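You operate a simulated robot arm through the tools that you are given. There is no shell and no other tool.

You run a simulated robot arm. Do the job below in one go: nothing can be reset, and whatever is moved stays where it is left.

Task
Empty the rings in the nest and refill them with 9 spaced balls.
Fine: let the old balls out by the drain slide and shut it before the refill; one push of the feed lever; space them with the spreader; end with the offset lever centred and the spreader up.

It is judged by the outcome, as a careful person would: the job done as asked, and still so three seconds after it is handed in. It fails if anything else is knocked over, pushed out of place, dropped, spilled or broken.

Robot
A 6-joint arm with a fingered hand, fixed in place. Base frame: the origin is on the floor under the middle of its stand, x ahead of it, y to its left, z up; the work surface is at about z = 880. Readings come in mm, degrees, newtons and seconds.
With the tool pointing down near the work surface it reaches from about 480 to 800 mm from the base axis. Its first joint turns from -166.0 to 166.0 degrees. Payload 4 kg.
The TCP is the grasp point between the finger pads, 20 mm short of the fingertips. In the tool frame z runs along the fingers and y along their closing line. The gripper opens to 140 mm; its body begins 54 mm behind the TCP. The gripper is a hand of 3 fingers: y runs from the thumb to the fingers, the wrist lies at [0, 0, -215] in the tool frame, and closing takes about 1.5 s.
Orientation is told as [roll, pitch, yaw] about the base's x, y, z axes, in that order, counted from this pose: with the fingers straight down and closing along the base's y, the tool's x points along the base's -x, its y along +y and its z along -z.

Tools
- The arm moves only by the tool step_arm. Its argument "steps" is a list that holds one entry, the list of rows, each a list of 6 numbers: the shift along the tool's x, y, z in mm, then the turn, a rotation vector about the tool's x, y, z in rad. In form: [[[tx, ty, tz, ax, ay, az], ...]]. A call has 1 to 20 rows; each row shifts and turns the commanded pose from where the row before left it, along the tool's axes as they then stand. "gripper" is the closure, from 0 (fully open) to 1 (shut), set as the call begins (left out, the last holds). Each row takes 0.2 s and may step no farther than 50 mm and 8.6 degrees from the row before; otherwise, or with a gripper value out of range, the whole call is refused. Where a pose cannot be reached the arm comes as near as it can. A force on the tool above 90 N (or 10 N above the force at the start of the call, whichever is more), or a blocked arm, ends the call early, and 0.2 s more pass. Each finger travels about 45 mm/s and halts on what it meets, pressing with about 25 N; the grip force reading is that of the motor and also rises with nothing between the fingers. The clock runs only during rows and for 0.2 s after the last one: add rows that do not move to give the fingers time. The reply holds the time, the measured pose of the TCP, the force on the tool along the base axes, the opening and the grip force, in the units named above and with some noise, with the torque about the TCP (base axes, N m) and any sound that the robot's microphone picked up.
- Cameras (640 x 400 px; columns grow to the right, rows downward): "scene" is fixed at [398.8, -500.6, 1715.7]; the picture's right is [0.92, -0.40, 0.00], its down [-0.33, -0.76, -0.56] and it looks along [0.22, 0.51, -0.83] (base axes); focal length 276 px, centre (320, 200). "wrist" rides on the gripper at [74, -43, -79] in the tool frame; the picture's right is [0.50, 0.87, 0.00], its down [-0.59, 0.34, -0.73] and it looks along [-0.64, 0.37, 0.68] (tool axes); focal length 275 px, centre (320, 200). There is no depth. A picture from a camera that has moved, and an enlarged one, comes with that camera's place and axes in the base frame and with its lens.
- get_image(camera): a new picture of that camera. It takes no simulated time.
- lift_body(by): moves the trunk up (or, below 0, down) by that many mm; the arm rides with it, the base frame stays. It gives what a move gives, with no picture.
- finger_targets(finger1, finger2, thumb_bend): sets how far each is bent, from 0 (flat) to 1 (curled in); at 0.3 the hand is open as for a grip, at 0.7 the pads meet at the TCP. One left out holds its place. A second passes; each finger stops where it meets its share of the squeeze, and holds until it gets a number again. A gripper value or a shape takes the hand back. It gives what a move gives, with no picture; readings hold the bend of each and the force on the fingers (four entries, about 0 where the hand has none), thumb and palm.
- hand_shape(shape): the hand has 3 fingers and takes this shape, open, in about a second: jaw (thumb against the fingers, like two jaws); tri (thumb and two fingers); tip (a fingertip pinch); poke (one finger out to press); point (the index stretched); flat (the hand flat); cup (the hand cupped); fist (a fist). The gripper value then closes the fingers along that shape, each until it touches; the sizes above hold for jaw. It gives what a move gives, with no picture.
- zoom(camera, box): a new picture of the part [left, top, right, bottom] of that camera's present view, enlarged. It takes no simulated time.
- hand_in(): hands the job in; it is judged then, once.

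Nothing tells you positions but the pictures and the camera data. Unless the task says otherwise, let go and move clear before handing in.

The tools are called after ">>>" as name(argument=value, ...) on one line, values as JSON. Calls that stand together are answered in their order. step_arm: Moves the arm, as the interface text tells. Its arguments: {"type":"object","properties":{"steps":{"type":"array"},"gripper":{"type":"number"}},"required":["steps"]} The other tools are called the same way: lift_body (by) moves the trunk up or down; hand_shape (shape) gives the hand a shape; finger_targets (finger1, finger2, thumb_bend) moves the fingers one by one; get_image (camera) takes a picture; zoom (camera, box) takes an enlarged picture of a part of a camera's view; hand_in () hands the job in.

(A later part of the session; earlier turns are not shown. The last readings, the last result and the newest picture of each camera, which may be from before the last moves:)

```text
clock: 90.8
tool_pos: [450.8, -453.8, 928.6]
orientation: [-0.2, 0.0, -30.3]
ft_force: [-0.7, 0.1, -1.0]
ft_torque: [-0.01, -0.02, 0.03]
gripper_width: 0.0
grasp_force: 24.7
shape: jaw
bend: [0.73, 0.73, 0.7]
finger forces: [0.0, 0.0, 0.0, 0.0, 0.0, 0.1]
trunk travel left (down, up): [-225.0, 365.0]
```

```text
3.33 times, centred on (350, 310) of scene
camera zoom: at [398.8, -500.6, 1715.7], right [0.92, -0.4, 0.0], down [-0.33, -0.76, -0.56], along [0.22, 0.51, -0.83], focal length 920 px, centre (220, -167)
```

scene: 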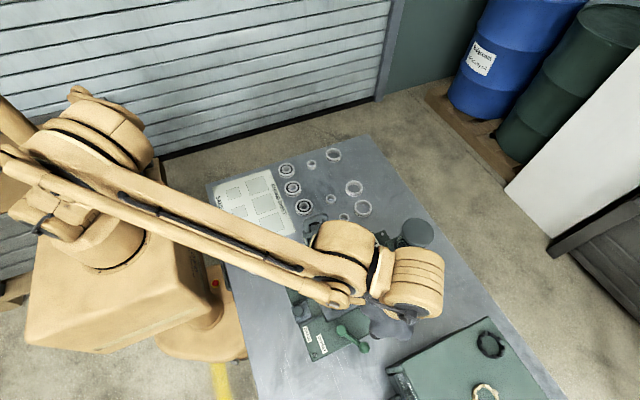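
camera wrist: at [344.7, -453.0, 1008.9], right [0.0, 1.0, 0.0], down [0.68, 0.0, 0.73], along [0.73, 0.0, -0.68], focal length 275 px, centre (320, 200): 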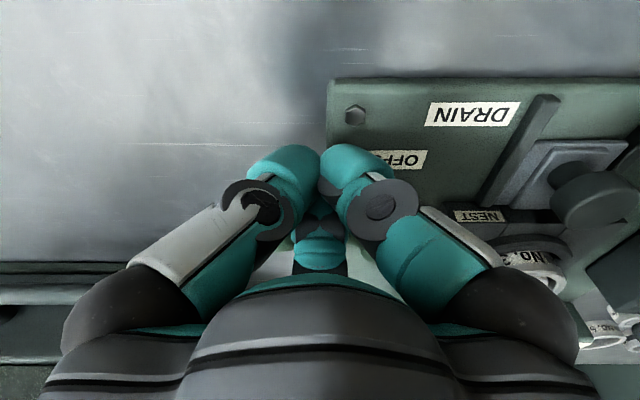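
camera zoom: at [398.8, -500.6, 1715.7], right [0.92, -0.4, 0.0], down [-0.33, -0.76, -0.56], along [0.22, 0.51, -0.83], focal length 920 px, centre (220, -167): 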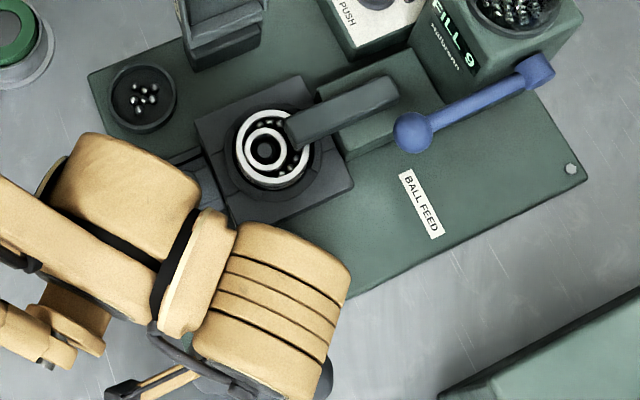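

The chute nose has just begun to move back. I keep pushing.

>>> step_arm(steps=[[[-3.46, 2, 0, 0, 0, 0], [-3.46, 2, 0, 0, 0, 0], [-3.46, 2, 0, 0, 0, 0], [-3.46, 2, 0, 0, 0, 0], [-3.46, 2, 0, 0, 0, 0]]])

>>> zoom(camera="scene", box=[290, 250, 410, 370])

>>> get_image(camera="wrist")

```text
clock: 92.0
tool_pos: [470.6, -454.5, 928.7]
orientation: [-0.2, 0.2, -30.1]
ft_force: [0.8, 0.0, 0.3]
ft_torque: [-0.03, -0.03, 0.04]
gripper_width: 0.0
grasp_force: 25.1
shape: jaw
bend: [0.73, 0.73, 0.7]
finger forces: [0.0, 0.0, 0.0, 0.0, 0.0, 0.0]
trunk travel left (down, up): [-225.0, 365.0]
```

```text
3.33 times, centred on (350, 310) of scene
camera zoom: at [398.8, -500.6, 1715.7], right [0.92, -0.4, 0.0], down [-0.33, -0.76, -0.56], along [0.22, 0.51, -0.83], focal length 920 px, centre (220, -167)
```

zoom: 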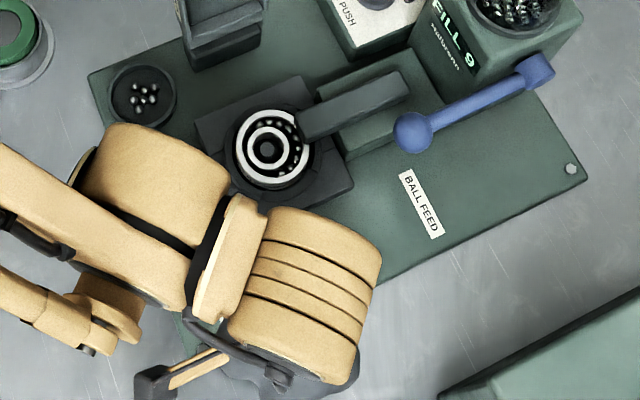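

```text
taken
camera wrist: at [385.2, -453.2, 1008.8], right [0.0, 1.0, 0.0], down [0.68, 0.0, 0.73], along [0.73, 0.0, -0.68], focal length 275 px, centre (320, 200)
```

wrist: 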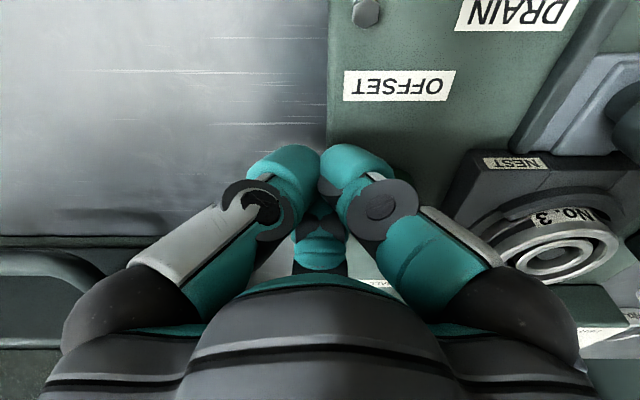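

The chute is retracting and the ring is recentring. I keep on pushing, watching for the stop.

>>> step_arm(steps=[[[-3.46, 2, 0, 0, 0, 0], [-3.46, 2, 0, 0, 0, 0], [-3.46, 2, 0, 0, 0, 0], [-3.46, 2, 0, 0, 0, 0]]])

>>> zoom(camera="scene", box=[290, 250, 410, 370])

>>> get_image(camera="wrist")

```text
clock: 93.0
tool_pos: [488.0, -453.4, 930.5]
orientation: [-0.2, 0.1, -30.2]
ft_force: [0.3, -0.5, 0.5]
ft_torque: [0.03, 0.03, -0.02]
gripper_width: 0.0
grasp_force: 25.4
shape: jaw
bend: [0.73, 0.73, 0.7]
finger forces: [0.1, 0.1, 0.0, 0.1, 0.0, 0.0]
trunk travel left (down, up): [-225.0, 365.0]
```

```text
3.33 times, centred on (350, 310) of scene
camera zoom: at [398.8, -500.6, 1715.7], right [0.92, -0.4, 0.0], down [-0.33, -0.76, -0.56], along [0.22, 0.51, -0.83], focal length 920 px, centre (220, -167)
```

zoom: 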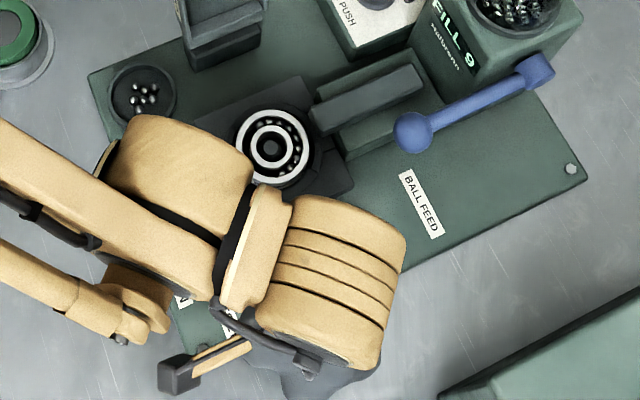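

```text
taken
camera wrist: at [401.6, -453.1, 1008.8], right [0.0, 1.0, 0.0], down [0.68, 0.0, 0.73], along [0.73, 0.0, -0.68], focal length 275 px, centre (320, 200)
```

wrist: 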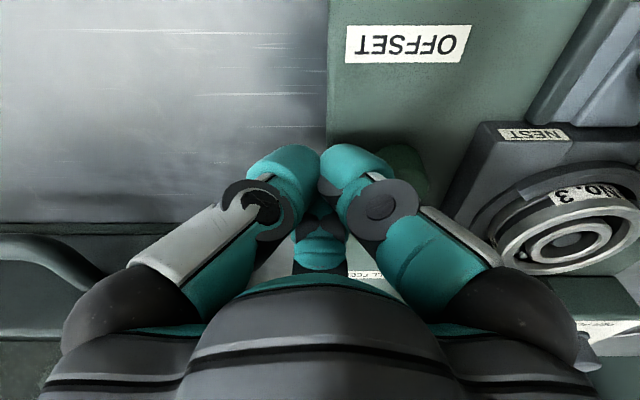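

The rings are nearly concentric. I continue toward the lever's stop in 3 mm steps.

>>> step_arm(steps=[[[-2.6, 1.5, 0, 0, 0, 0], [-2.6, 1.5, 0, 0, 0, 0], [-2.6, 1.5, 0, 0, 0, 0], [-2.6, 1.5, 0, 0, 0, 0]]])

>>> zoom(camera="scene", box=[290, 250, 410, 370])

```text
clock: 94.0
tool_pos: [500.4, -454.4, 930.2]
orientation: [-0.1, 0.1, -30.2]
ft_force: [-0.1, -0.1, -0.6]
ft_torque: [-0.01, -0.02, -0.01]
gripper_width: 0.0
grasp_force: 25.5
shape: jaw
bend: [0.73, 0.73, 0.7]
finger forces: [0.0, 0.0, 0.0, 0.1, 0.1, 0.0]
trunk travel left (down, up): [-225.0, 365.0]
```

```text
3.33 times, centred on (350, 310) of scene
camera zoom: at [398.8, -500.6, 1715.7], right [0.92, -0.4, 0.0], down [-0.33, -0.76, -0.56], along [0.22, 0.51, -0.83], focal length 920 px, centre (220, -167)
```

zoom: 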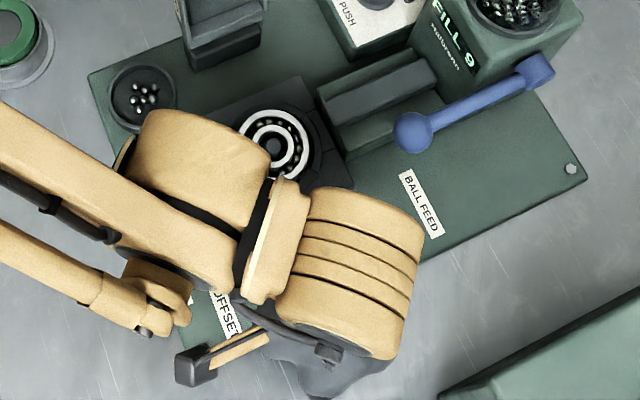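

The chute is back further, still no resistance. I continue in 2 mm steps until it stops.

>>> step_arm(steps=[[[-1.73, 1, 0, 0, 0, 0], [-1.73, 1, 0, 0, 0, 0], [-1.73, 1, 0, 0, 0, 0], [-1.73, 1, 0, 0, 0, 0]]])

>>> zoom(camera="scene", box=[290, 250, 410, 370])

>>> get_image(camera="wrist")

```text
clock: 95.0
tool_pos: [505.2, -454.5, 930.8]
orientation: [-0.2, 0.0, -30.3]
ft_force: [-19.6, -8.7, 8.3]
ft_torque: [-0.09, 0.24, 0.02]
gripper_width: 0.0
grasp_force: 24.8
shape: jaw
bend: [0.73, 0.73, 0.7]
finger forces: [0.0, 0.0, 0.0, 0.0, 0.0, 0.0]
trunk travel left (down, up): [-225.0, 365.0]
```

```text
3.33 times, centred on (350, 310) of scene
camera zoom: at [398.8, -500.6, 1715.7], right [0.92, -0.4, 0.0], down [-0.33, -0.76, -0.56], along [0.22, 0.51, -0.83], focal length 920 px, centre (220, -167)
```

zoom: 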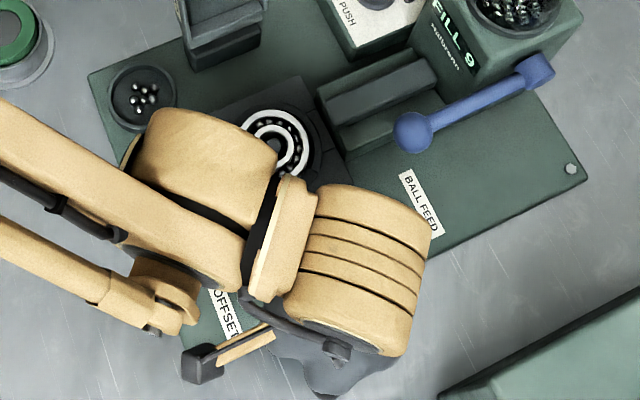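

```text
taken
camera wrist: at [418.2, -453.8, 1009.8], right [0.0, 1.0, 0.0], down [0.68, 0.0, 0.73], along [0.73, 0.0, -0.68], focal length 275 px, centre (320, 200)
```

wrist: 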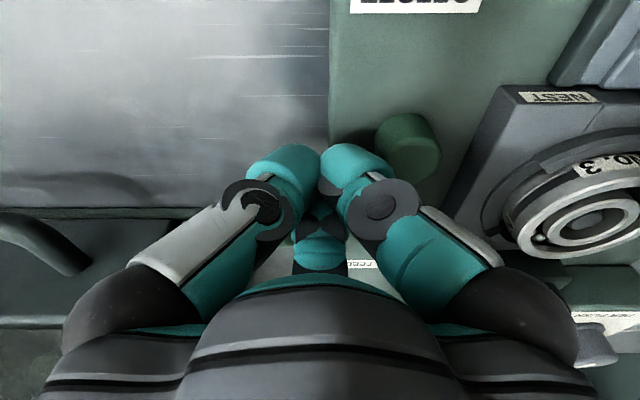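

The lever is at its centred stop (20 N), the rings look concentric and the display still reads 9. Next I back off, rise and move round to look at the spreader.

>>> step_arm(steps=[[[4.3, -2.5, 0, 0, 0, 0], [4.3, -2.5, 0, 0, 0, 0], [0, 0, -45, 0, 0, 0], [0, 0, -45, 0, 0, 0], [0, 0, -45, 0, 0, 0], [0, 0, -45, 0, 0, 0], [30.7, 21.5, -7, 0, 0, 0], [30.7, 21.5, -7, 0, 0, 0], [30.7, 21.5, -7, 0, 0, 0], [30.7, 21.5, -7, 0, 0, 0], [30.7, 21.5, -7, 0, 0, 0], [30.7, 21.5, -7, 0, 0, 0], [0, 0, 0, 0, 0, 0]]])

>>> get_image(camera="wrist")

>>> zoom(camera="scene", box=[290, 210, 410, 360])

>>> zoom(camera="scene", box=[310, 270, 370, 320])

```text
clock: 97.8
tool_pos: [405.7, -248.7, 1149.7]
orientation: [-0.2, 0.1, -30.1]
ft_force: [0.4, -0.1, -0.2]
ft_torque: [-0.02, -0.04, -0.01]
gripper_width: 0.1
grasp_force: 25.5
shape: jaw
bend: [0.73, 0.73, 0.7]
finger forces: [0.0, 0.0, 0.1, 0.0, 0.1, 0.1]
trunk travel left (down, up): [-225.0, 365.0]
```

```text
taken
camera wrist: at [318.9, -249.0, 1230.2], right [0.0, 1.0, 0.0], down [0.68, 0.0, 0.73], along [0.73, 0.0, -0.68], focal length 275 px, centre (320, 200)
```

wrist: 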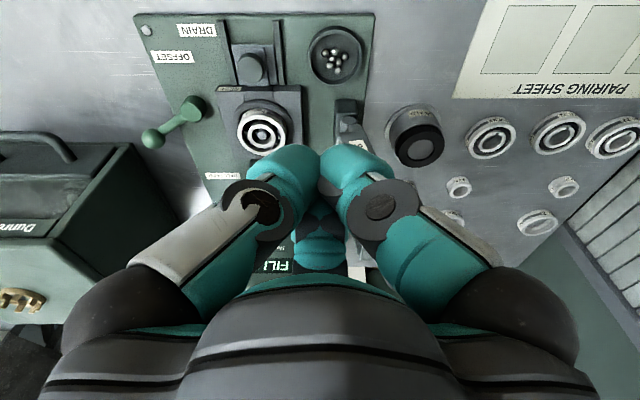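

```text
2.67 times, centred on (350, 285) of scene
camera zoom: at [398.8, -500.6, 1715.7], right [0.92, -0.4, 0.0], down [-0.33, -0.76, -0.56], along [0.22, 0.51, -0.83], focal length 736 px, centre (240, -27)
```

zoom: 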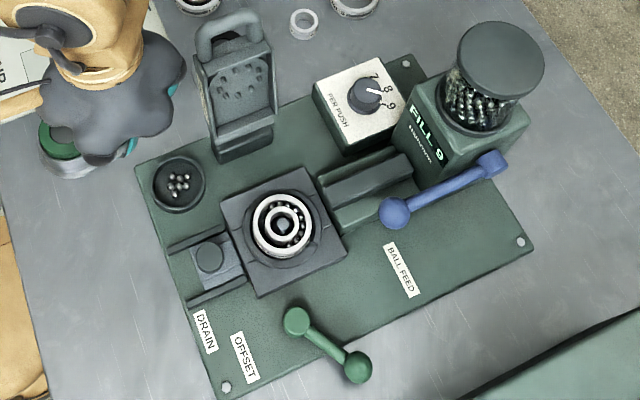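

```text
8.00 times, centred on (340, 295) of scene
camera zoom: at [398.8, -500.6, 1715.7], right [0.92, -0.4, 0.0], down [-0.33, -0.76, -0.56], along [0.22, 0.51, -0.83], focal length 2208 px, centre (160, -560)
```

zoom: 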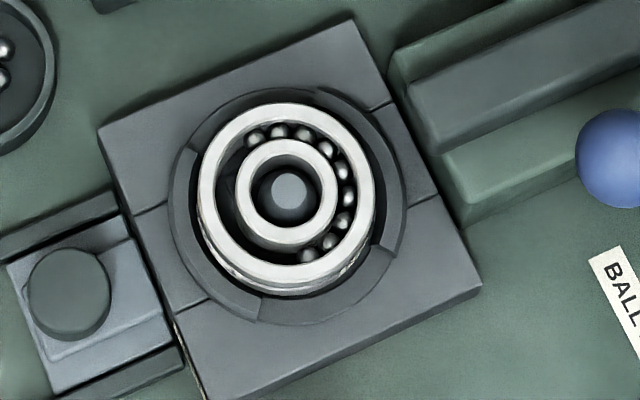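

The offset lever is back at its centred angle, the rings are concentric, and nine balls are bunched on one side ready to be spaced. Next I open the hand and shift to get a clear view of the spreader and its handle.

>>> step_arm(steps=[[[16.5, 18.7, -8, 0, 0, 0], [16.5, 18.7, -8, 0, 0, 0], [0, 0, 0, 0, 0, 0], [0, 0, 0, 0, 0, 0], [0, 0, 0, 0, 0, 0], [0, 0, 0, 0, 0, 0], [0, 0, 0, 0, 0, 0], [0, 0, 0, 0, 0, 0]]], gripper=0)

>>> get_image(camera="wrist")

>>> zoom(camera="wrist", box=[240, 100, 420, 280])

>>> zoom(camera="scene", box=[295, 205, 355, 275])

```text
clock: 99.6
tool_pos: [394.2, -201.5, 1167.6]
orientation: [-0.2, 0.1, -30.2]
ft_force: [-0.4, 0.3, -0.5]
ft_torque: [-0.01, -0.02, -0.02]
gripper_width: 140.1
grasp_force: 0.1
shape: jaw
bend: [0.3, 0.3, 0.3]
finger forces: [0.1, 0.0, 0.1, 0.1, 0.1, 0.1]
trunk travel left (down, up): [-225.0, 365.0]
```

```text
taken
camera wrist: at [308.3, -200.2, 1246.4], right [0.0, 1.0, 0.0], down [0.68, 0.0, 0.73], along [0.73, 0.0, -0.68], focal length 275 px, centre (320, 200)
```

wrist: 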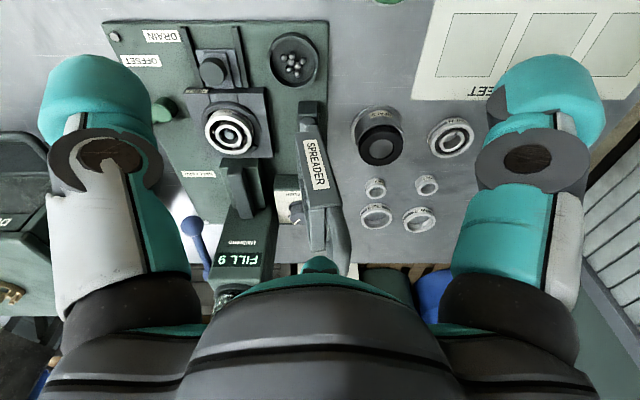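

```text
2.22 times, centred on (330, 190) of wrist
camera zoom: at [308.3, -200.2, 1246.4], right [0.0, 1.0, 0.0], down [0.68, 0.0, 0.73], along [0.73, 0.0, -0.68], focal length 612 px, centre (298, 222)
```

zoom: 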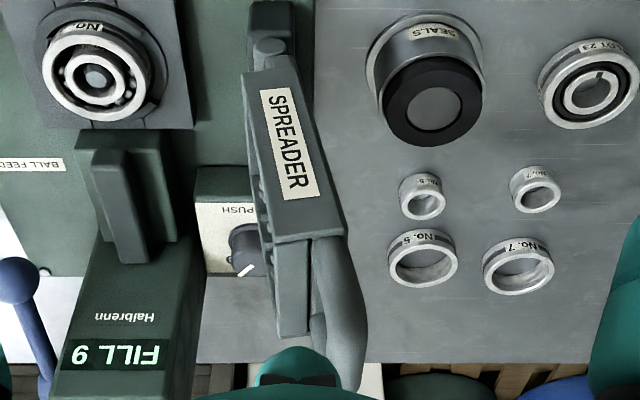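

```text
5.71 times, centred on (325, 240) of scene
camera zoom: at [398.8, -500.6, 1715.7], right [0.92, -0.4, 0.0], down [-0.33, -0.76, -0.56], along [0.22, 0.51, -0.83], focal length 1577 px, centre (291, -29)
```

zoom: 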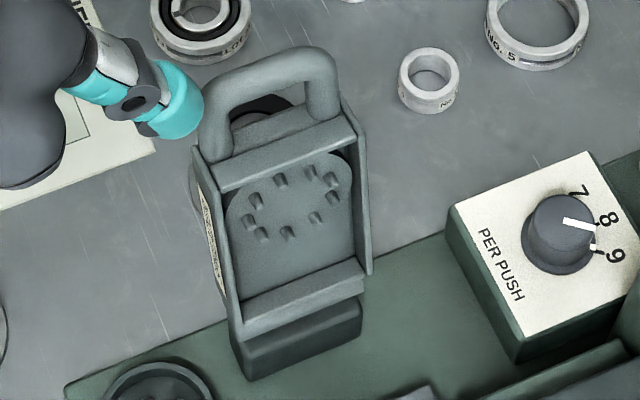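

I see the spreader edge-on: hinge near (y −217, z 946), frame leaning back about 9–10°, with a U-handle whose top bar is near (525, −183, 1128). Next I raise the camera a little to measure the handle better before touching it.

>>> step_arm(steps=[[[-10.2, 16.3, -26, 0, 0, 0], [-10.2, 16.3, -26, 0, 0, 0], [0, 0, 0, 0, 0, 0]]])

>>> get_image(camera="wrist")

>>> zoom(camera="wrist", box=[240, 80, 420, 260])

```text
clock: 100.4
tool_pos: [428.2, -180.9, 1219.9]
orientation: [-0.2, 0.1, -30.2]
ft_force: [0.2, 0.2, 1.3]
ft_torque: [-0.02, 0.01, 0.01]
gripper_width: 140.1
grasp_force: 0.0
shape: jaw
bend: [0.3, 0.3, 0.3]
finger forces: [0.0, 0.0, 0.1, 0.1, 0.1, 0.0]
trunk travel left (down, up): [-225.0, 365.0]
```

```text
taken
camera wrist: at [342.4, -181.6, 1298.6], right [0.0, 1.0, 0.0], down [0.68, 0.0, 0.73], along [0.73, 0.0, -0.68], focal length 275 px, centre (320, 200)
```

wrist: 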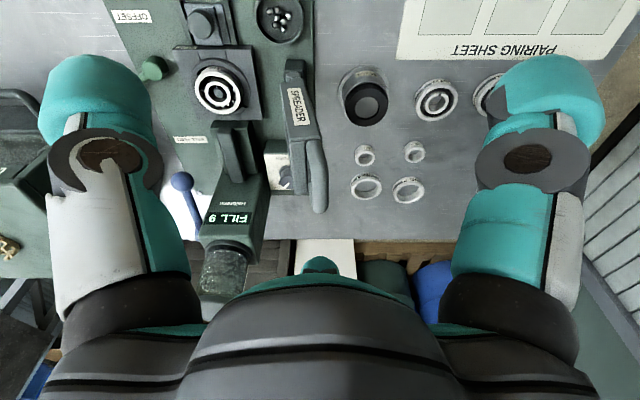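

```text
2.22 times, centred on (330, 170) of wrist
camera zoom: at [342.4, -181.6, 1298.6], right [0.0, 1.0, 0.0], down [0.68, 0.0, 0.73], along [0.73, 0.0, -0.68], focal length 612 px, centre (298, 267)
```

zoom: 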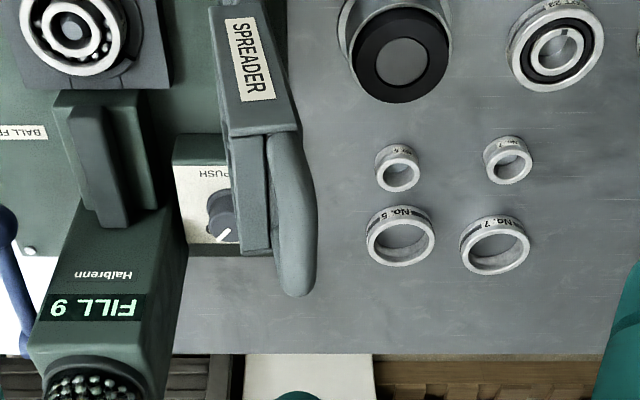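

The handle's top bar works out near (526, −181, 1120). Next I bring the hand above it at yaw −60° (one finger behind at +y, two in front) with the fingers part-open, and check alignment.

>>> step_arm(steps=[[[-28.3, 16.3, 0, 0, 0, 0], [-28.3, 16.3, 0, 0, 0, 0], [-28.3, 16.3, 0, 0, 0, 0], [0, 0, 0, 0, 0, 0.1309], [0, 0, 0, 0, 0, 0.1309], [0, 0, 0, 0, 0, 0.1309], [0, 0, 0, 0, 0, 0.1309], [0, 0, 20, 0, 0, 0], [0, 0, 0, 0, 0, 0]]], gripper=0.55)

>>> get_image(camera="wrist")

>>> zoom(camera="wrist", box=[230, 40, 410, 220])

>>> zoom(camera="scene", box=[270, 160, 390, 280])

```text
clock: 102.4
tool_pos: [526.1, -181.6, 1199.8]
orientation: [-0.3, 0.0, -60.2]
ft_force: [-0.1, -0.3, 0.1]
ft_torque: [-0.01, 0.05, 0.01]
gripper_width: 63.2
grasp_force: 0.2
shape: jaw
bend: [0.36, 0.36, 0.35]
finger forces: [0.0, 0.1, 0.1, 0.0, 0.0, 0.0]
trunk travel left (down, up): [-225.0, 365.0]
```

```text
taken
camera wrist: at [451.7, -138.8, 1277.8], right [0.5, 0.86, 0.0], down [0.59, -0.34, 0.73], along [0.63, -0.37, -0.68], focal length 275 px, centre (320, 200)
```

wrist: 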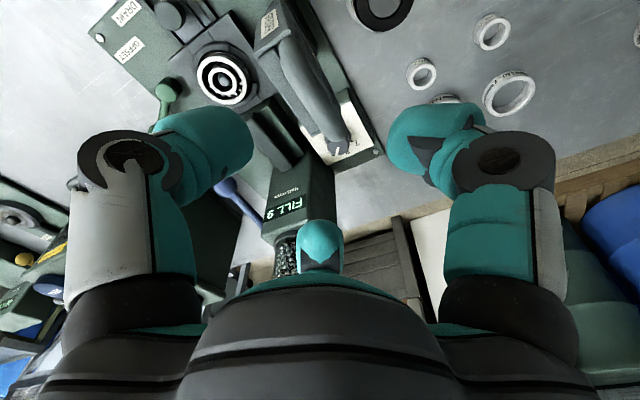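

```text
2.22 times, centred on (320, 130) of wrist
camera zoom: at [451.7, -138.8, 1277.8], right [0.5, 0.86, 0.0], down [0.59, -0.34, 0.73], along [0.63, -0.37, -0.68], focal length 612 px, centre (320, 356)
```

zoom: 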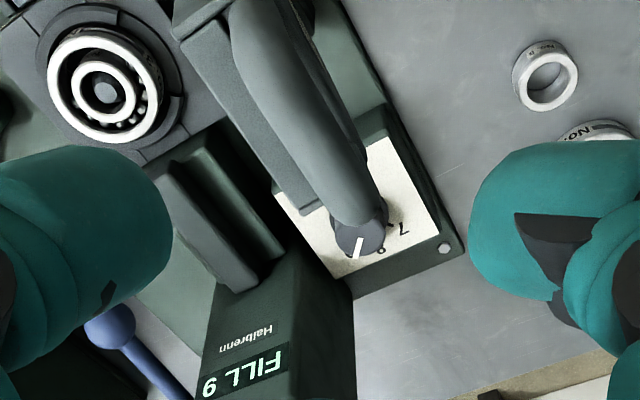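

```text
3.33 times, centred on (330, 220) of scene
camera zoom: at [398.8, -500.6, 1715.7], right [0.92, -0.4, 0.0], down [-0.33, -0.76, -0.56], along [0.22, 0.51, -0.83], focal length 920 px, centre (287, 133)
```

zoom: 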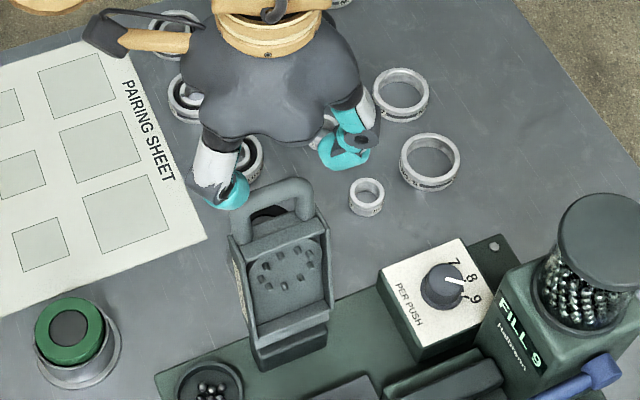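

The handle bar lies under the hand and is centred near x = 523.5. I'll cage it loosely (one finger behind at +y, two in front) so I can tip it over vertical and catch it if it falls; next I shift slightly and lower around it.

>>> step_arm(steps=[[[-6, -6.4, 0, 0, 0, 0], [0, 0, 40, 0, 0, 0], [0, 0, 33, 0, 0, 0], [0, 0, 0, 0, 0, 0]]])

>>> get_image(camera="wrist")

>>> zoom(camera="scene", box=[280, 180, 380, 280])

```text
clock: 103.4
tool_pos: [524.3, -190.7, 1127.4]
orientation: [-0.2, 0.0, -60.2]
ft_force: [0.2, 0.2, -0.4]
ft_torque: [-0.05, 0.0, 0.0]
gripper_width: 63.3
grasp_force: 0.0
shape: jaw
bend: [0.36, 0.36, 0.35]
finger forces: [0.0, 0.0, 0.1, 0.0, 0.0, 0.0]
trunk travel left (down, up): [-225.0, 365.0]
```

```text
taken
camera wrist: at [448.6, -147.6, 1205.9], right [0.5, 0.86, 0.0], down [0.59, -0.34, 0.73], along [0.63, -0.37, -0.68], focal length 275 px, centre (320, 200)
```

wrist: 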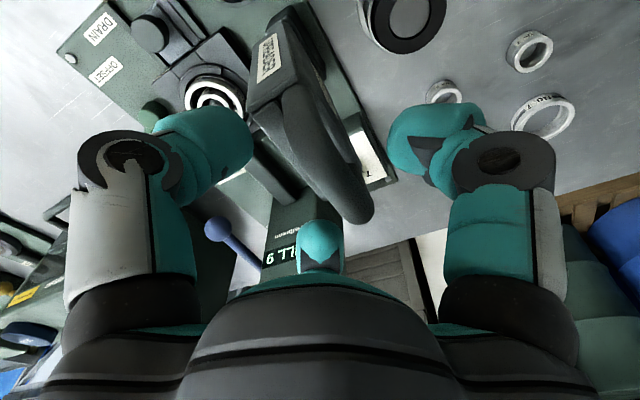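

```text
4.00 times, centred on (330, 230) of scene
camera zoom: at [398.8, -500.6, 1715.7], right [0.92, -0.4, 0.0], down [-0.33, -0.76, -0.56], along [0.22, 0.51, -0.83], focal length 1104 px, centre (280, 80)
```

zoom: 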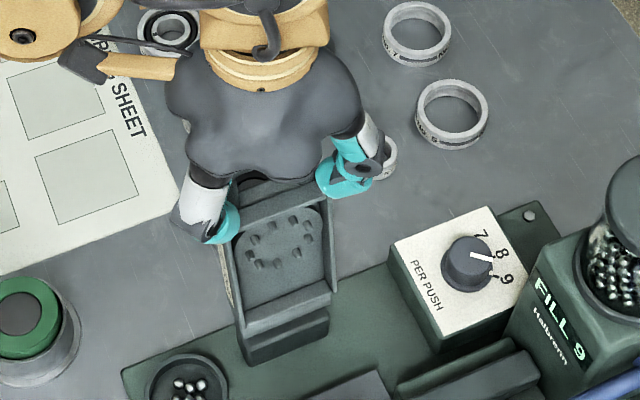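

The handle bar now sits inside the cage, with two fingers in front and one behind. Next I draw the hand toward −y in small steps to tip the spreader forward.

>>> step_arm(steps=[[[-3.46, -2, 0, 0, 0, 0], [-3.46, -2, 0, 0, 0, 0], [-3.46, -2, 0, 0, 0, 0], [-3.46, -2, 0, 0, 0, 0], [-3.46, -2, 0, 0, 0, 0]]])

>>> get_image(camera="wrist")

>>> zoom(camera="scene", box=[280, 180, 380, 280])

```text
clock: 104.6
tool_pos: [523.9, -209.9, 1125.7]
orientation: [-0.2, 0.1, -60.2]
ft_force: [0.2, 0.2, -0.4]
ft_torque: [0.0, -0.01, 0.01]
gripper_width: 63.6
grasp_force: 0.0
shape: jaw
bend: [0.36, 0.36, 0.35]
finger forces: [0.3, 0.1, 0.0, 0.0, 0.0, 0.0]
trunk travel left (down, up): [-225.0, 365.0]
```

```text
taken
camera wrist: at [448.7, -168.2, 1205.3], right [0.5, 0.86, 0.0], down [0.59, -0.34, 0.73], along [0.63, -0.37, -0.68], focal length 275 px, centre (320, 200)
```

wrist: 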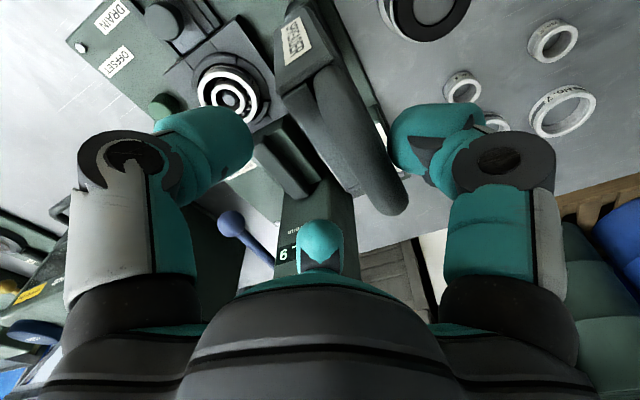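

```text
4.00 times, centred on (330, 230) of scene
camera zoom: at [398.8, -500.6, 1715.7], right [0.92, -0.4, 0.0], down [-0.33, -0.76, -0.56], along [0.22, 0.51, -0.83], focal length 1104 px, centre (280, 80)
```

zoom: 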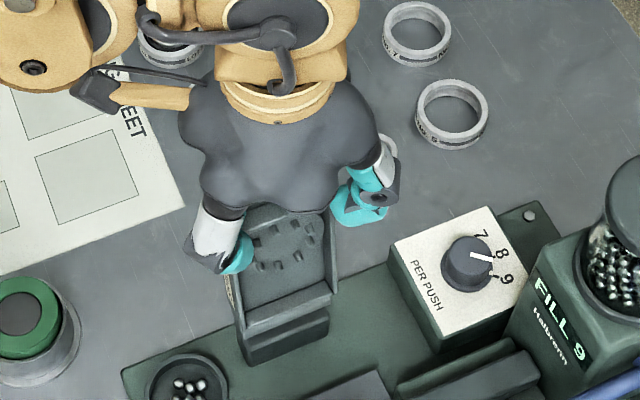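

The rear finger is just touching the handle. I continue toward −y.

>>> step_arm(steps=[[[-3.46, -2, 0, 0, 0, 0], [-3.46, -2, 0, 0, 0, 0], [-3.46, -2, 0, 0, 0, 0], [-3.46, -2, 0, 0, 0, 0], [-3.46, -2, 0, 0, 0, 0]]])

>>> get_image(camera="wrist")

>>> zoom(camera="scene", box=[280, 180, 380, 280])

```text
clock: 105.8
tool_pos: [523.1, -231.5, 1125.5]
orientation: [-0.2, 0.1, -60.2]
ft_force: [0.8, -0.4, 0.0]
ft_torque: [0.0, -0.01, 0.02]
gripper_width: 63.5
grasp_force: 0.1
shape: jaw
bend: [0.36, 0.36, 0.35]
finger forces: [0.2, 0.0, 0.1, 0.0, 0.1, 0.0]
trunk travel left (down, up): [-225.0, 365.0]
```

```text
taken
camera wrist: at [448.7, -188.8, 1205.2], right [0.5, 0.86, 0.0], down [0.59, -0.34, 0.73], along [0.63, -0.37, -0.68], focal length 275 px, centre (320, 200)
```

wrist: 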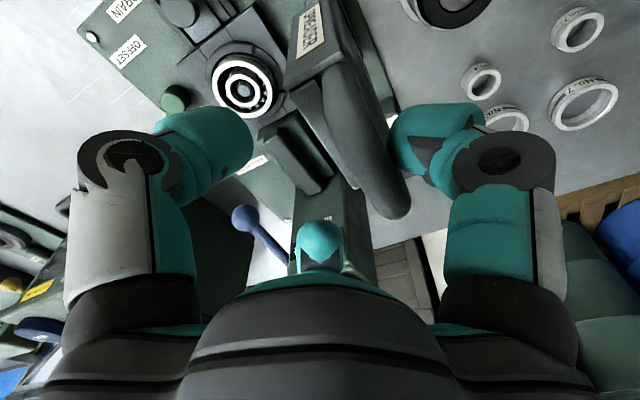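

```text
4.00 times, centred on (330, 230) of scene
camera zoom: at [398.8, -500.6, 1715.7], right [0.92, -0.4, 0.0], down [-0.33, -0.76, -0.56], along [0.22, 0.51, -0.83], focal length 1104 px, centre (280, 80)
```

zoom: 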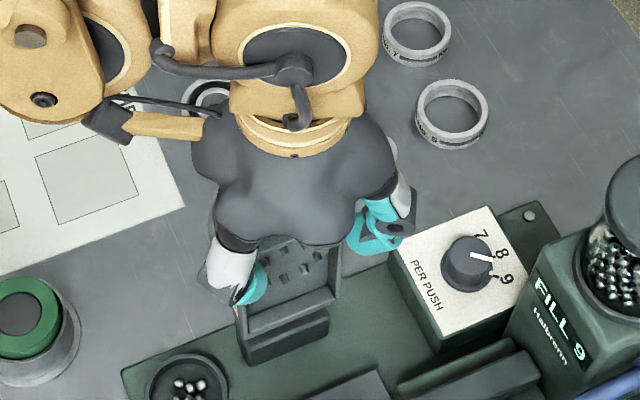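

The spreader follows the rear finger with almost no force. I continue past vertical in small steps, watching whether it falls forward.

>>> step_arm(steps=[[[-3.46, -2, 0, 0, 0, 0], [-3.46, -2, 0, 0, 0, 0], [-3.46, -2, 0, 0, 0, 0], [-3.46, -2, 0, 0, 0, 0], [-3.46, -2, 0, 0, 0, 0], [-3.46, -2, 0, 0, 0, 0], [-3.46, -2, 0, 0, 0, 0]]])

>>> get_image(camera="wrist")

>>> zoom(camera="scene", box=[280, 180, 380, 280])

```text
clock: 107.4
tool_pos: [524.0, -259.9, 1126.3]
orientation: [-0.2, 0.1, -60.2]
ft_force: [0.0, 1.1, 0.0]
ft_torque: [0.02, -0.02, 0.03]
gripper_width: 63.4
grasp_force: 0.1
shape: jaw
bend: [0.36, 0.36, 0.35]
finger forces: [0.0, 0.1, 0.0, 0.0, 0.0, 0.1]
trunk travel left (down, up): [-225.0, 365.0]
```

```text
taken
camera wrist: at [448.9, -216.9, 1205.3], right [0.5, 0.86, 0.0], down [0.59, -0.34, 0.73], along [0.63, -0.37, -0.68], focal length 275 px, centre (320, 200)
```

wrist: 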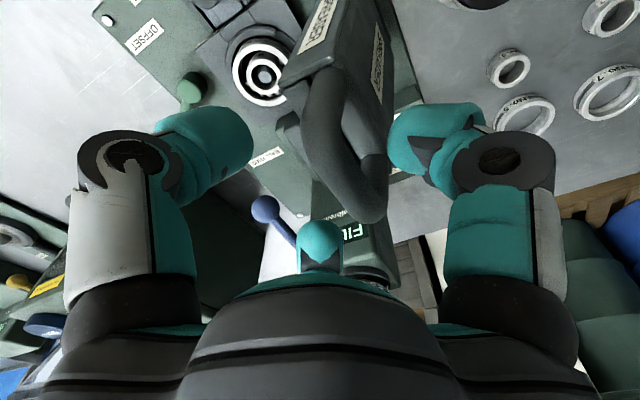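

```text
4.00 times, centred on (330, 230) of scene
camera zoom: at [398.8, -500.6, 1715.7], right [0.92, -0.4, 0.0], down [-0.33, -0.76, -0.56], along [0.22, 0.51, -0.83], focal length 1104 px, centre (280, 80)
```

zoom: 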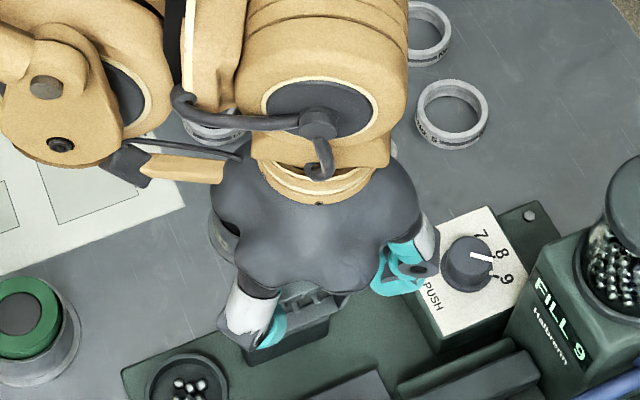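

The spreader is past vertical and now leads the rear finger slightly. I pause to see whether it falls on its own.

>>> step_arm(steps=[[[0, 0, 0, 0, 0, 0], [0, 0, 0, 0, 0, 0], [0, 0, 0, 0, 0, 0]]])

>>> get_image(camera="wrist")

```text
clock: 108.2
tool_pos: [524.5, -260.5, 1126.0]
orientation: [-0.2, -0.1, -60.2]
ft_force: [0.2, -0.7, -0.1]
ft_torque: [0.02, -0.05, 0.02]
gripper_width: 63.4
grasp_force: 0.1
shape: jaw
bend: [0.36, 0.36, 0.35]
finger forces: [0.0, 0.8, 0.0, 0.0, 0.1, 0.0]
trunk travel left (down, up): [-225.0, 365.0]
```

```text
taken
camera wrist: at [448.8, -216.8, 1205.4], right [0.5, 0.86, 0.0], down [0.59, -0.34, 0.73], along [0.63, -0.37, -0.68], focal length 275 px, centre (320, 200)
```

wrist: 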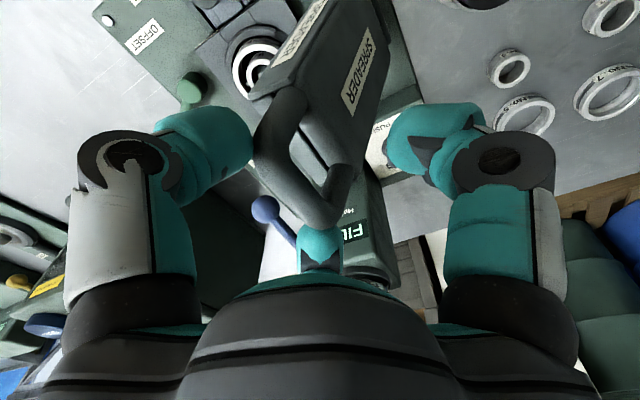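

It falls slowly (damped) and has come to rest on the two front fingers, caught as planned. Next I lower it along its arc in small steps.

>>> step_arm(steps=[[[-8.05, -4.65, 4.3, 0, 0, 0], [-8.05, -4.65, 4.3, 0, 0, 0], [-8.05, -4.65, 4.3, 0, 0, 0], [0, 0, 0, 0, 0, 0]]])

>>> get_image(camera="wrist")

>>> zoom(camera="scene", box=[290, 190, 390, 290])

```text
clock: 109.2
tool_pos: [523.9, -288.0, 1112.9]
orientation: [-0.3, -0.1, -60.3]
ft_force: [-0.5, -1.4, 0.3]
ft_torque: [-0.04, 0.0, -0.02]
gripper_width: 63.6
grasp_force: 0.0
shape: jaw
bend: [0.36, 0.36, 0.35]
finger forces: [0.0, 1.2, 0.0, 0.0, 0.2, 0.1]
trunk travel left (down, up): [-225.0, 365.0]
```

```text
taken
camera wrist: at [448.5, -244.8, 1192.5], right [0.5, 0.86, 0.0], down [0.59, -0.34, 0.73], along [0.63, -0.37, -0.68], focal length 275 px, centre (320, 200)
```

wrist: 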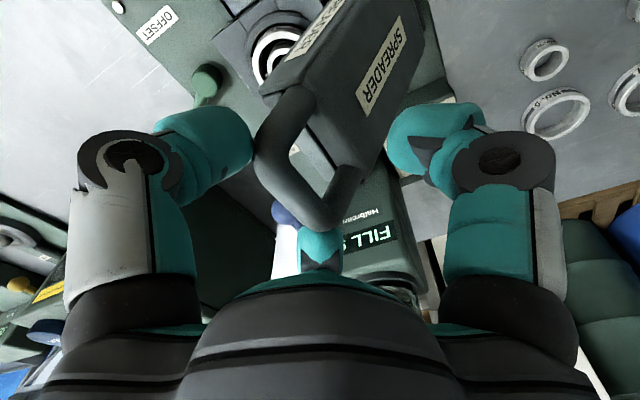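

```text
4.00 times, centred on (340, 240) of scene
camera zoom: at [398.8, -500.6, 1715.7], right [0.92, -0.4, 0.0], down [-0.33, -0.76, -0.56], along [0.22, 0.51, -0.83], focal length 1104 px, centre (240, 40)
```

zoom: 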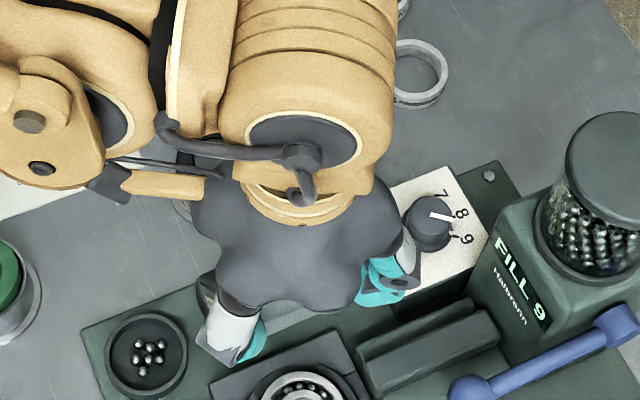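

The bar rests on the front fingers (about 1 N) and follows well. I keep lowering along the arc.

>>> step_arm(steps=[[[-7.36, -4.25, 5.9, 0, 0, 0], [-7.36, -4.25, 5.9, 0, 0, 0], [-7.36, -4.25, 5.9, 0, 0, 0], [0, 0, 0, 0, 0, 0]]])

>>> get_image(camera="wrist")

```text
clock: 110.2
tool_pos: [521.5, -312.8, 1094.7]
orientation: [-0.2, 0.1, -60.1]
ft_force: [0.8, -2.9, 0.7]
ft_torque: [-0.04, -0.02, -0.06]
gripper_width: 63.9
grasp_force: 0.0
shape: jaw
bend: [0.36, 0.35, 0.35]
finger forces: [0.1, 1.6, 0.1, 0.0, 0.4, 0.0]
trunk travel left (down, up): [-225.0, 365.0]
```

```text
taken
camera wrist: at [448.2, -270.4, 1174.6], right [0.5, 0.86, 0.0], down [0.59, -0.34, 0.73], along [0.63, -0.37, -0.68], focal length 275 px, centre (320, 200)
```

wrist: 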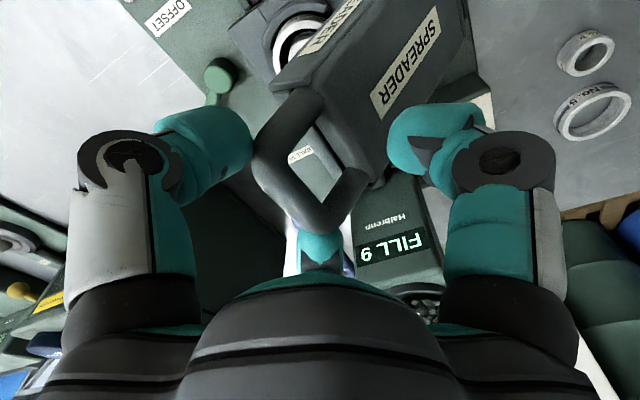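

The rear finger would soon foul the back of the spreader plate, so next I straighten only that finger (finger1), leaving the two front fingers supporting the bar.

>>> finger_targets(finger1=0.1)

>>> get_image(camera="wrist")

```text
clock: 111.2
tool_pos: [523.5, -314.2, 1095.6]
orientation: [-0.2, 0.0, -60.2]
ft_force: [0.7, -2.5, 1.4]
ft_torque: [-0.04, -0.06, -0.05]
gripper_width: 110.0
grasp_force: 1.2
shape: fingers
bend: [0.11, 0.35, 0.35]
finger forces: [0.1, 1.7, 0.0, 0.0, 0.5, 0.0]
trunk travel left (down, up): [-225.0, 365.0]
```

```text
taken
camera wrist: at [448.3, -270.4, 1174.6], right [0.5, 0.86, 0.0], down [0.59, -0.34, 0.73], along [0.63, -0.37, -0.68], focal length 275 px, centre (320, 200)
```

wrist: 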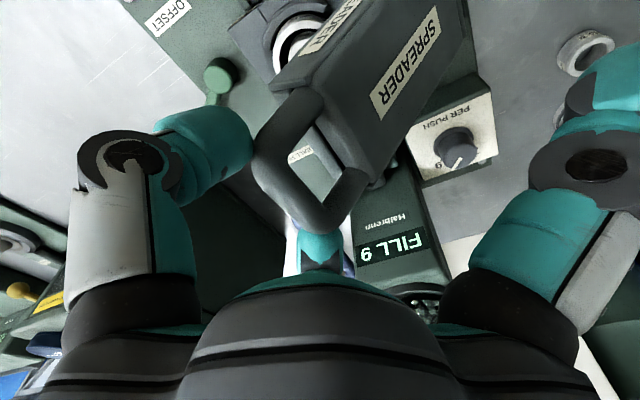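

The rear finger is out of the way and the front fingers still carry the bar. I continue lowering from about 40° toward 60°.

>>> step_arm(steps=[[[-6.32, -3.65, 7.3, 0, 0, 0], [-6.32, -3.65, 7.3, 0, 0, 0], [-6.32, -3.65, 7.3, 0, 0, 0], [0, 0, 0, 0, 0, 0]]])

>>> get_image(camera="wrist")

>>> zoom(camera="scene", box=[290, 200, 410, 320])

```text
clock: 112.2
tool_pos: [522.8, -335.3, 1074.3]
orientation: [-0.2, 0.0, -60.2]
ft_force: [0.4, -3.1, 0.8]
ft_torque: [-0.03, -0.04, -0.03]
gripper_width: 110.3
grasp_force: 0.9
shape: fingers
bend: [0.11, 0.35, 0.35]
finger forces: [0.0, 1.8, 0.0, 0.0, 0.8, 0.1]
trunk travel left (down, up): [-225.0, 365.0]
```

```text
taken
camera wrist: at [448.5, -292.7, 1152.9], right [0.5, 0.86, 0.0], down [0.59, -0.34, 0.73], along [0.63, -0.37, -0.68], focal length 275 px, centre (320, 200)
```

wrist: 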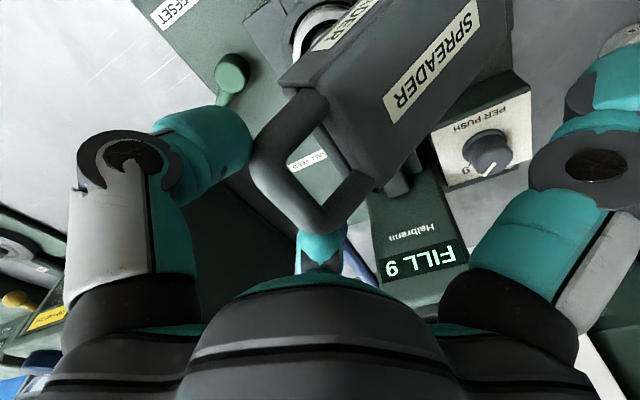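

```text
3.33 times, centred on (350, 260) of scene
camera zoom: at [398.8, -500.6, 1715.7], right [0.92, -0.4, 0.0], down [-0.33, -0.76, -0.56], along [0.22, 0.51, -0.83], focal length 920 px, centre (220, 0)
```

zoom: 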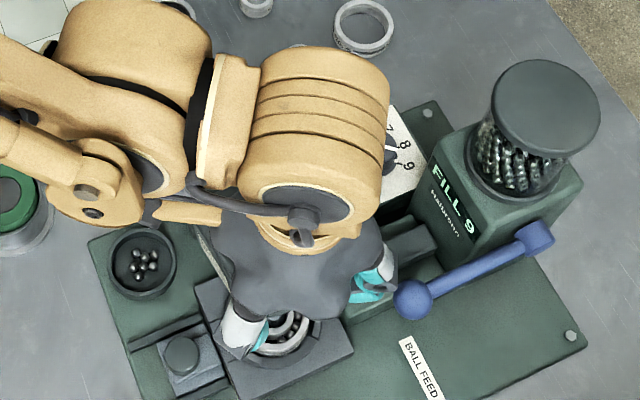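

The bar is still carried; I see the front-right finger would come near the blue feed ball lower down, so I shift 10 mm toward −x first, then continue lowering to about 60°.

>>> step_arm(steps=[[[2.5, -4.33, 0, 0, 0, 0], [2.5, -4.33, 0, 0, 0, 0], [-5.1, -2.95, 8.5, 0, 0, 0], [-5.1, -2.95, 8.5, 0, 0, 0], [-5.1, -2.95, 8.5, 0, 0, 0], [0, 0, 0, 0, 0, 0]]])

>>> get_image(camera="wrist")

>>> zoom(camera="scene", box=[290, 200, 410, 320])

```text
clock: 113.6
tool_pos: [514.1, -352.1, 1047.6]
orientation: [-0.3, 0.0, -60.2]
ft_force: [6.7, -1.0, -0.2]
ft_torque: [0.01, -0.07, 0.07]
gripper_width: 109.9
grasp_force: 2.7
shape: fingers
bend: [0.11, 0.32, 0.35]
finger forces: [0.1, 6.2, 0.1, 0.2, 0.0, 0.1]
trunk travel left (down, up): [-225.0, 365.0]
```

```text
taken
camera wrist: at [439.4, -310.3, 1126.8], right [0.5, 0.86, 0.0], down [0.59, -0.34, 0.73], along [0.63, -0.37, -0.68], focal length 275 px, centre (320, 200)
```

wrist: 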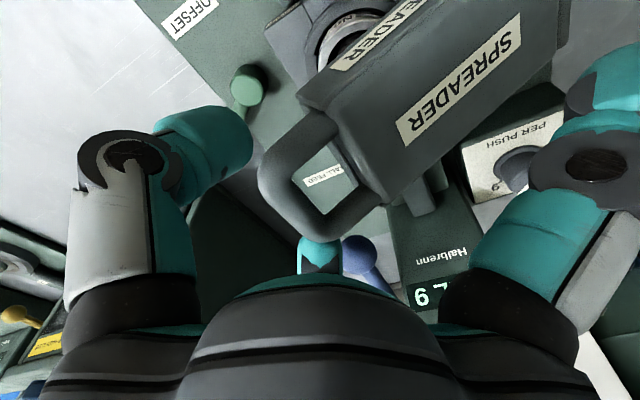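

```text
3.33 times, centred on (350, 260) of scene
camera zoom: at [398.8, -500.6, 1715.7], right [0.92, -0.4, 0.0], down [-0.33, -0.76, -0.56], along [0.22, 0.51, -0.83], focal length 920 px, centre (220, 0)
```

zoom: 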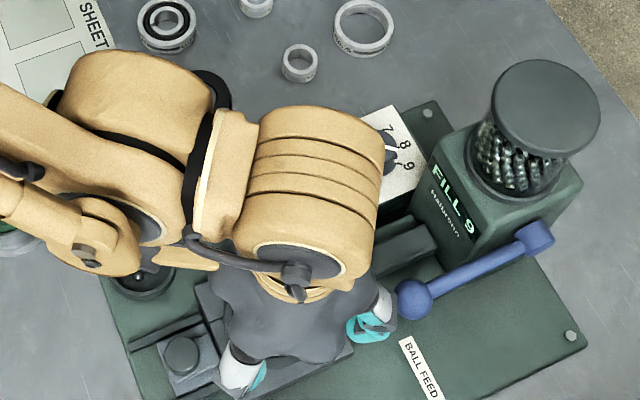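

The side load (6.7 N on the front-right finger) and the nearby feed ball make this grip poor for the last part. I'll back up along the arc to about 40°, then switch to support with the thumb alone at the front centre (yaw 0), which stays well away from the feed lever.

>>> step_arm(steps=[[[5.1, 2.95, -8.5, 0, 0, 0], [5.1, 2.95, -8.5, 0, 0, 0], [5.1, 2.95, -8.5, 0, 0, 0], [-2.5, 4.33, 0, 0, 0, 0], [-2.5, 4.33, 0, 0, 0, 0], [6.32, 3.65, -7.3, 0, 0, 0], [6.32, 3.65, -7.3, 0, 0, 0], [6.32, 3.65, -7.3, 0, 0, 0], [0, 0, 0, 0, 0, 0]]])

>>> get_image(camera="wrist")

```text
clock: 115.6
tool_pos: [523.3, -312.7, 1096.4]
orientation: [-0.3, -0.1, -60.2]
ft_force: [-0.5, -1.7, 0.1]
ft_torque: [0.0, -0.02, -0.04]
gripper_width: 110.2
grasp_force: 0.9
shape: fingers
bend: [0.11, 0.35, 0.35]
finger forces: [0.1, 1.4, 0.0, 0.1, 0.7, 0.0]
trunk travel left (down, up): [-225.0, 365.0]
```

```text
taken
camera wrist: at [448.4, -270.3, 1174.4], right [0.5, 0.86, 0.0], down [0.59, -0.34, 0.73], along [0.63, -0.37, -0.68], focal length 275 px, centre (320, 200)
```

wrist: 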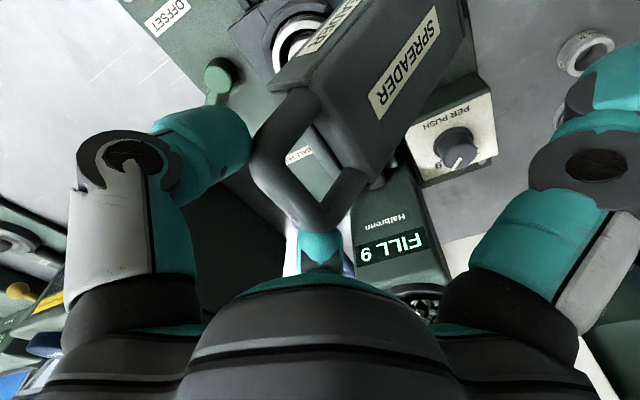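

The bar is back at about 40°, resting on thumb and finger 2. Next I straighten finger 2 so the thumb alone holds it.

>>> finger_targets(finger2=0.1)

>>> get_image(camera="wrist")

```text
clock: 116.6
tool_pos: [523.5, -314.7, 1096.0]
orientation: [-0.2, 0.0, -60.3]
ft_force: [-0.7, 0.1, -0.8]
ft_torque: [0.02, -0.03, -0.01]
gripper_width: 110.9
grasp_force: 0.7
shape: fingers
bend: [0.11, 0.11, 0.35]
finger forces: [0.0, 0.1, 0.0, 0.0, 1.0, 0.0]
trunk travel left (down, up): [-225.0, 365.0]
```

```text
taken
camera wrist: at [448.3, -270.3, 1174.4], right [0.5, 0.86, 0.0], down [0.59, -0.34, 0.73], along [0.63, -0.37, -0.68], focal length 275 px, centre (320, 200)
```

wrist: 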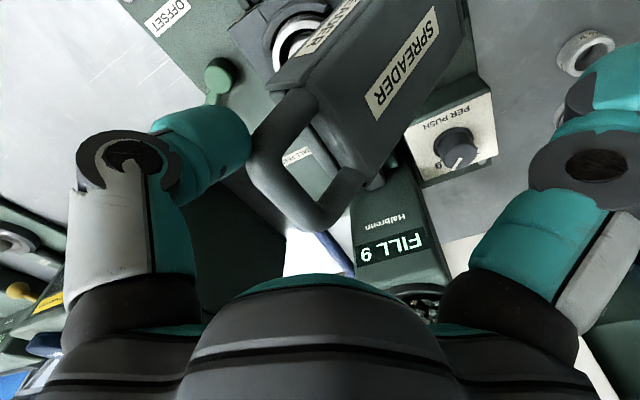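

The thumb alone holds it at about 1 N. Next I rotate the wrist in two stages so the thumb comes to the front centre of the bar.

>>> step_arm(steps=[[[0, 0, 0, 0, 0, -0.131], [0, 0, 0, 0, 0, -0.131], [0, 0, 0, 0, 0, -0.131], [0, 0, 0, 0, 0, -0.131]]])

>>> get_image(camera="wrist")

```text
clock: 117.6
tool_pos: [523.9, -312.9, 1095.4]
orientation: [-0.2, 0.0, -30.0]
ft_force: [0.2, 0.0, 0.8]
ft_torque: [0.01, 0.04, -0.02]
gripper_width: 110.2
grasp_force: 0.1
shape: fingers
bend: [0.11, 0.11, 0.35]
finger forces: [0.0, 0.0, 0.0, 0.1, 0.0, 0.0]
trunk travel left (down, up): [-225.0, 365.0]
```

```text
taken
camera wrist: at [437.0, -313.3, 1174.5], right [0.0, 1.0, 0.0], down [0.68, 0.0, 0.73], along [0.73, 0.0, -0.68], focal length 275 px, centre (320, 200)
```

wrist: 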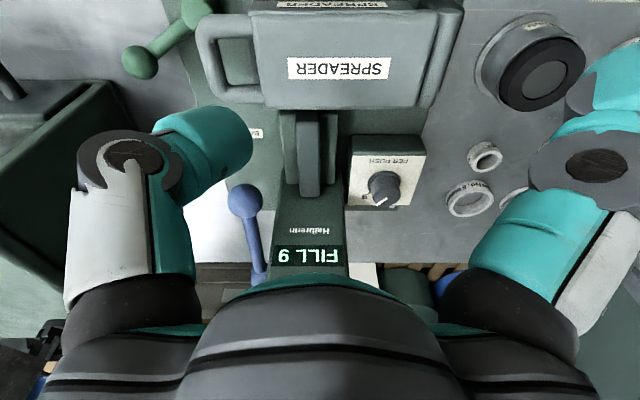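

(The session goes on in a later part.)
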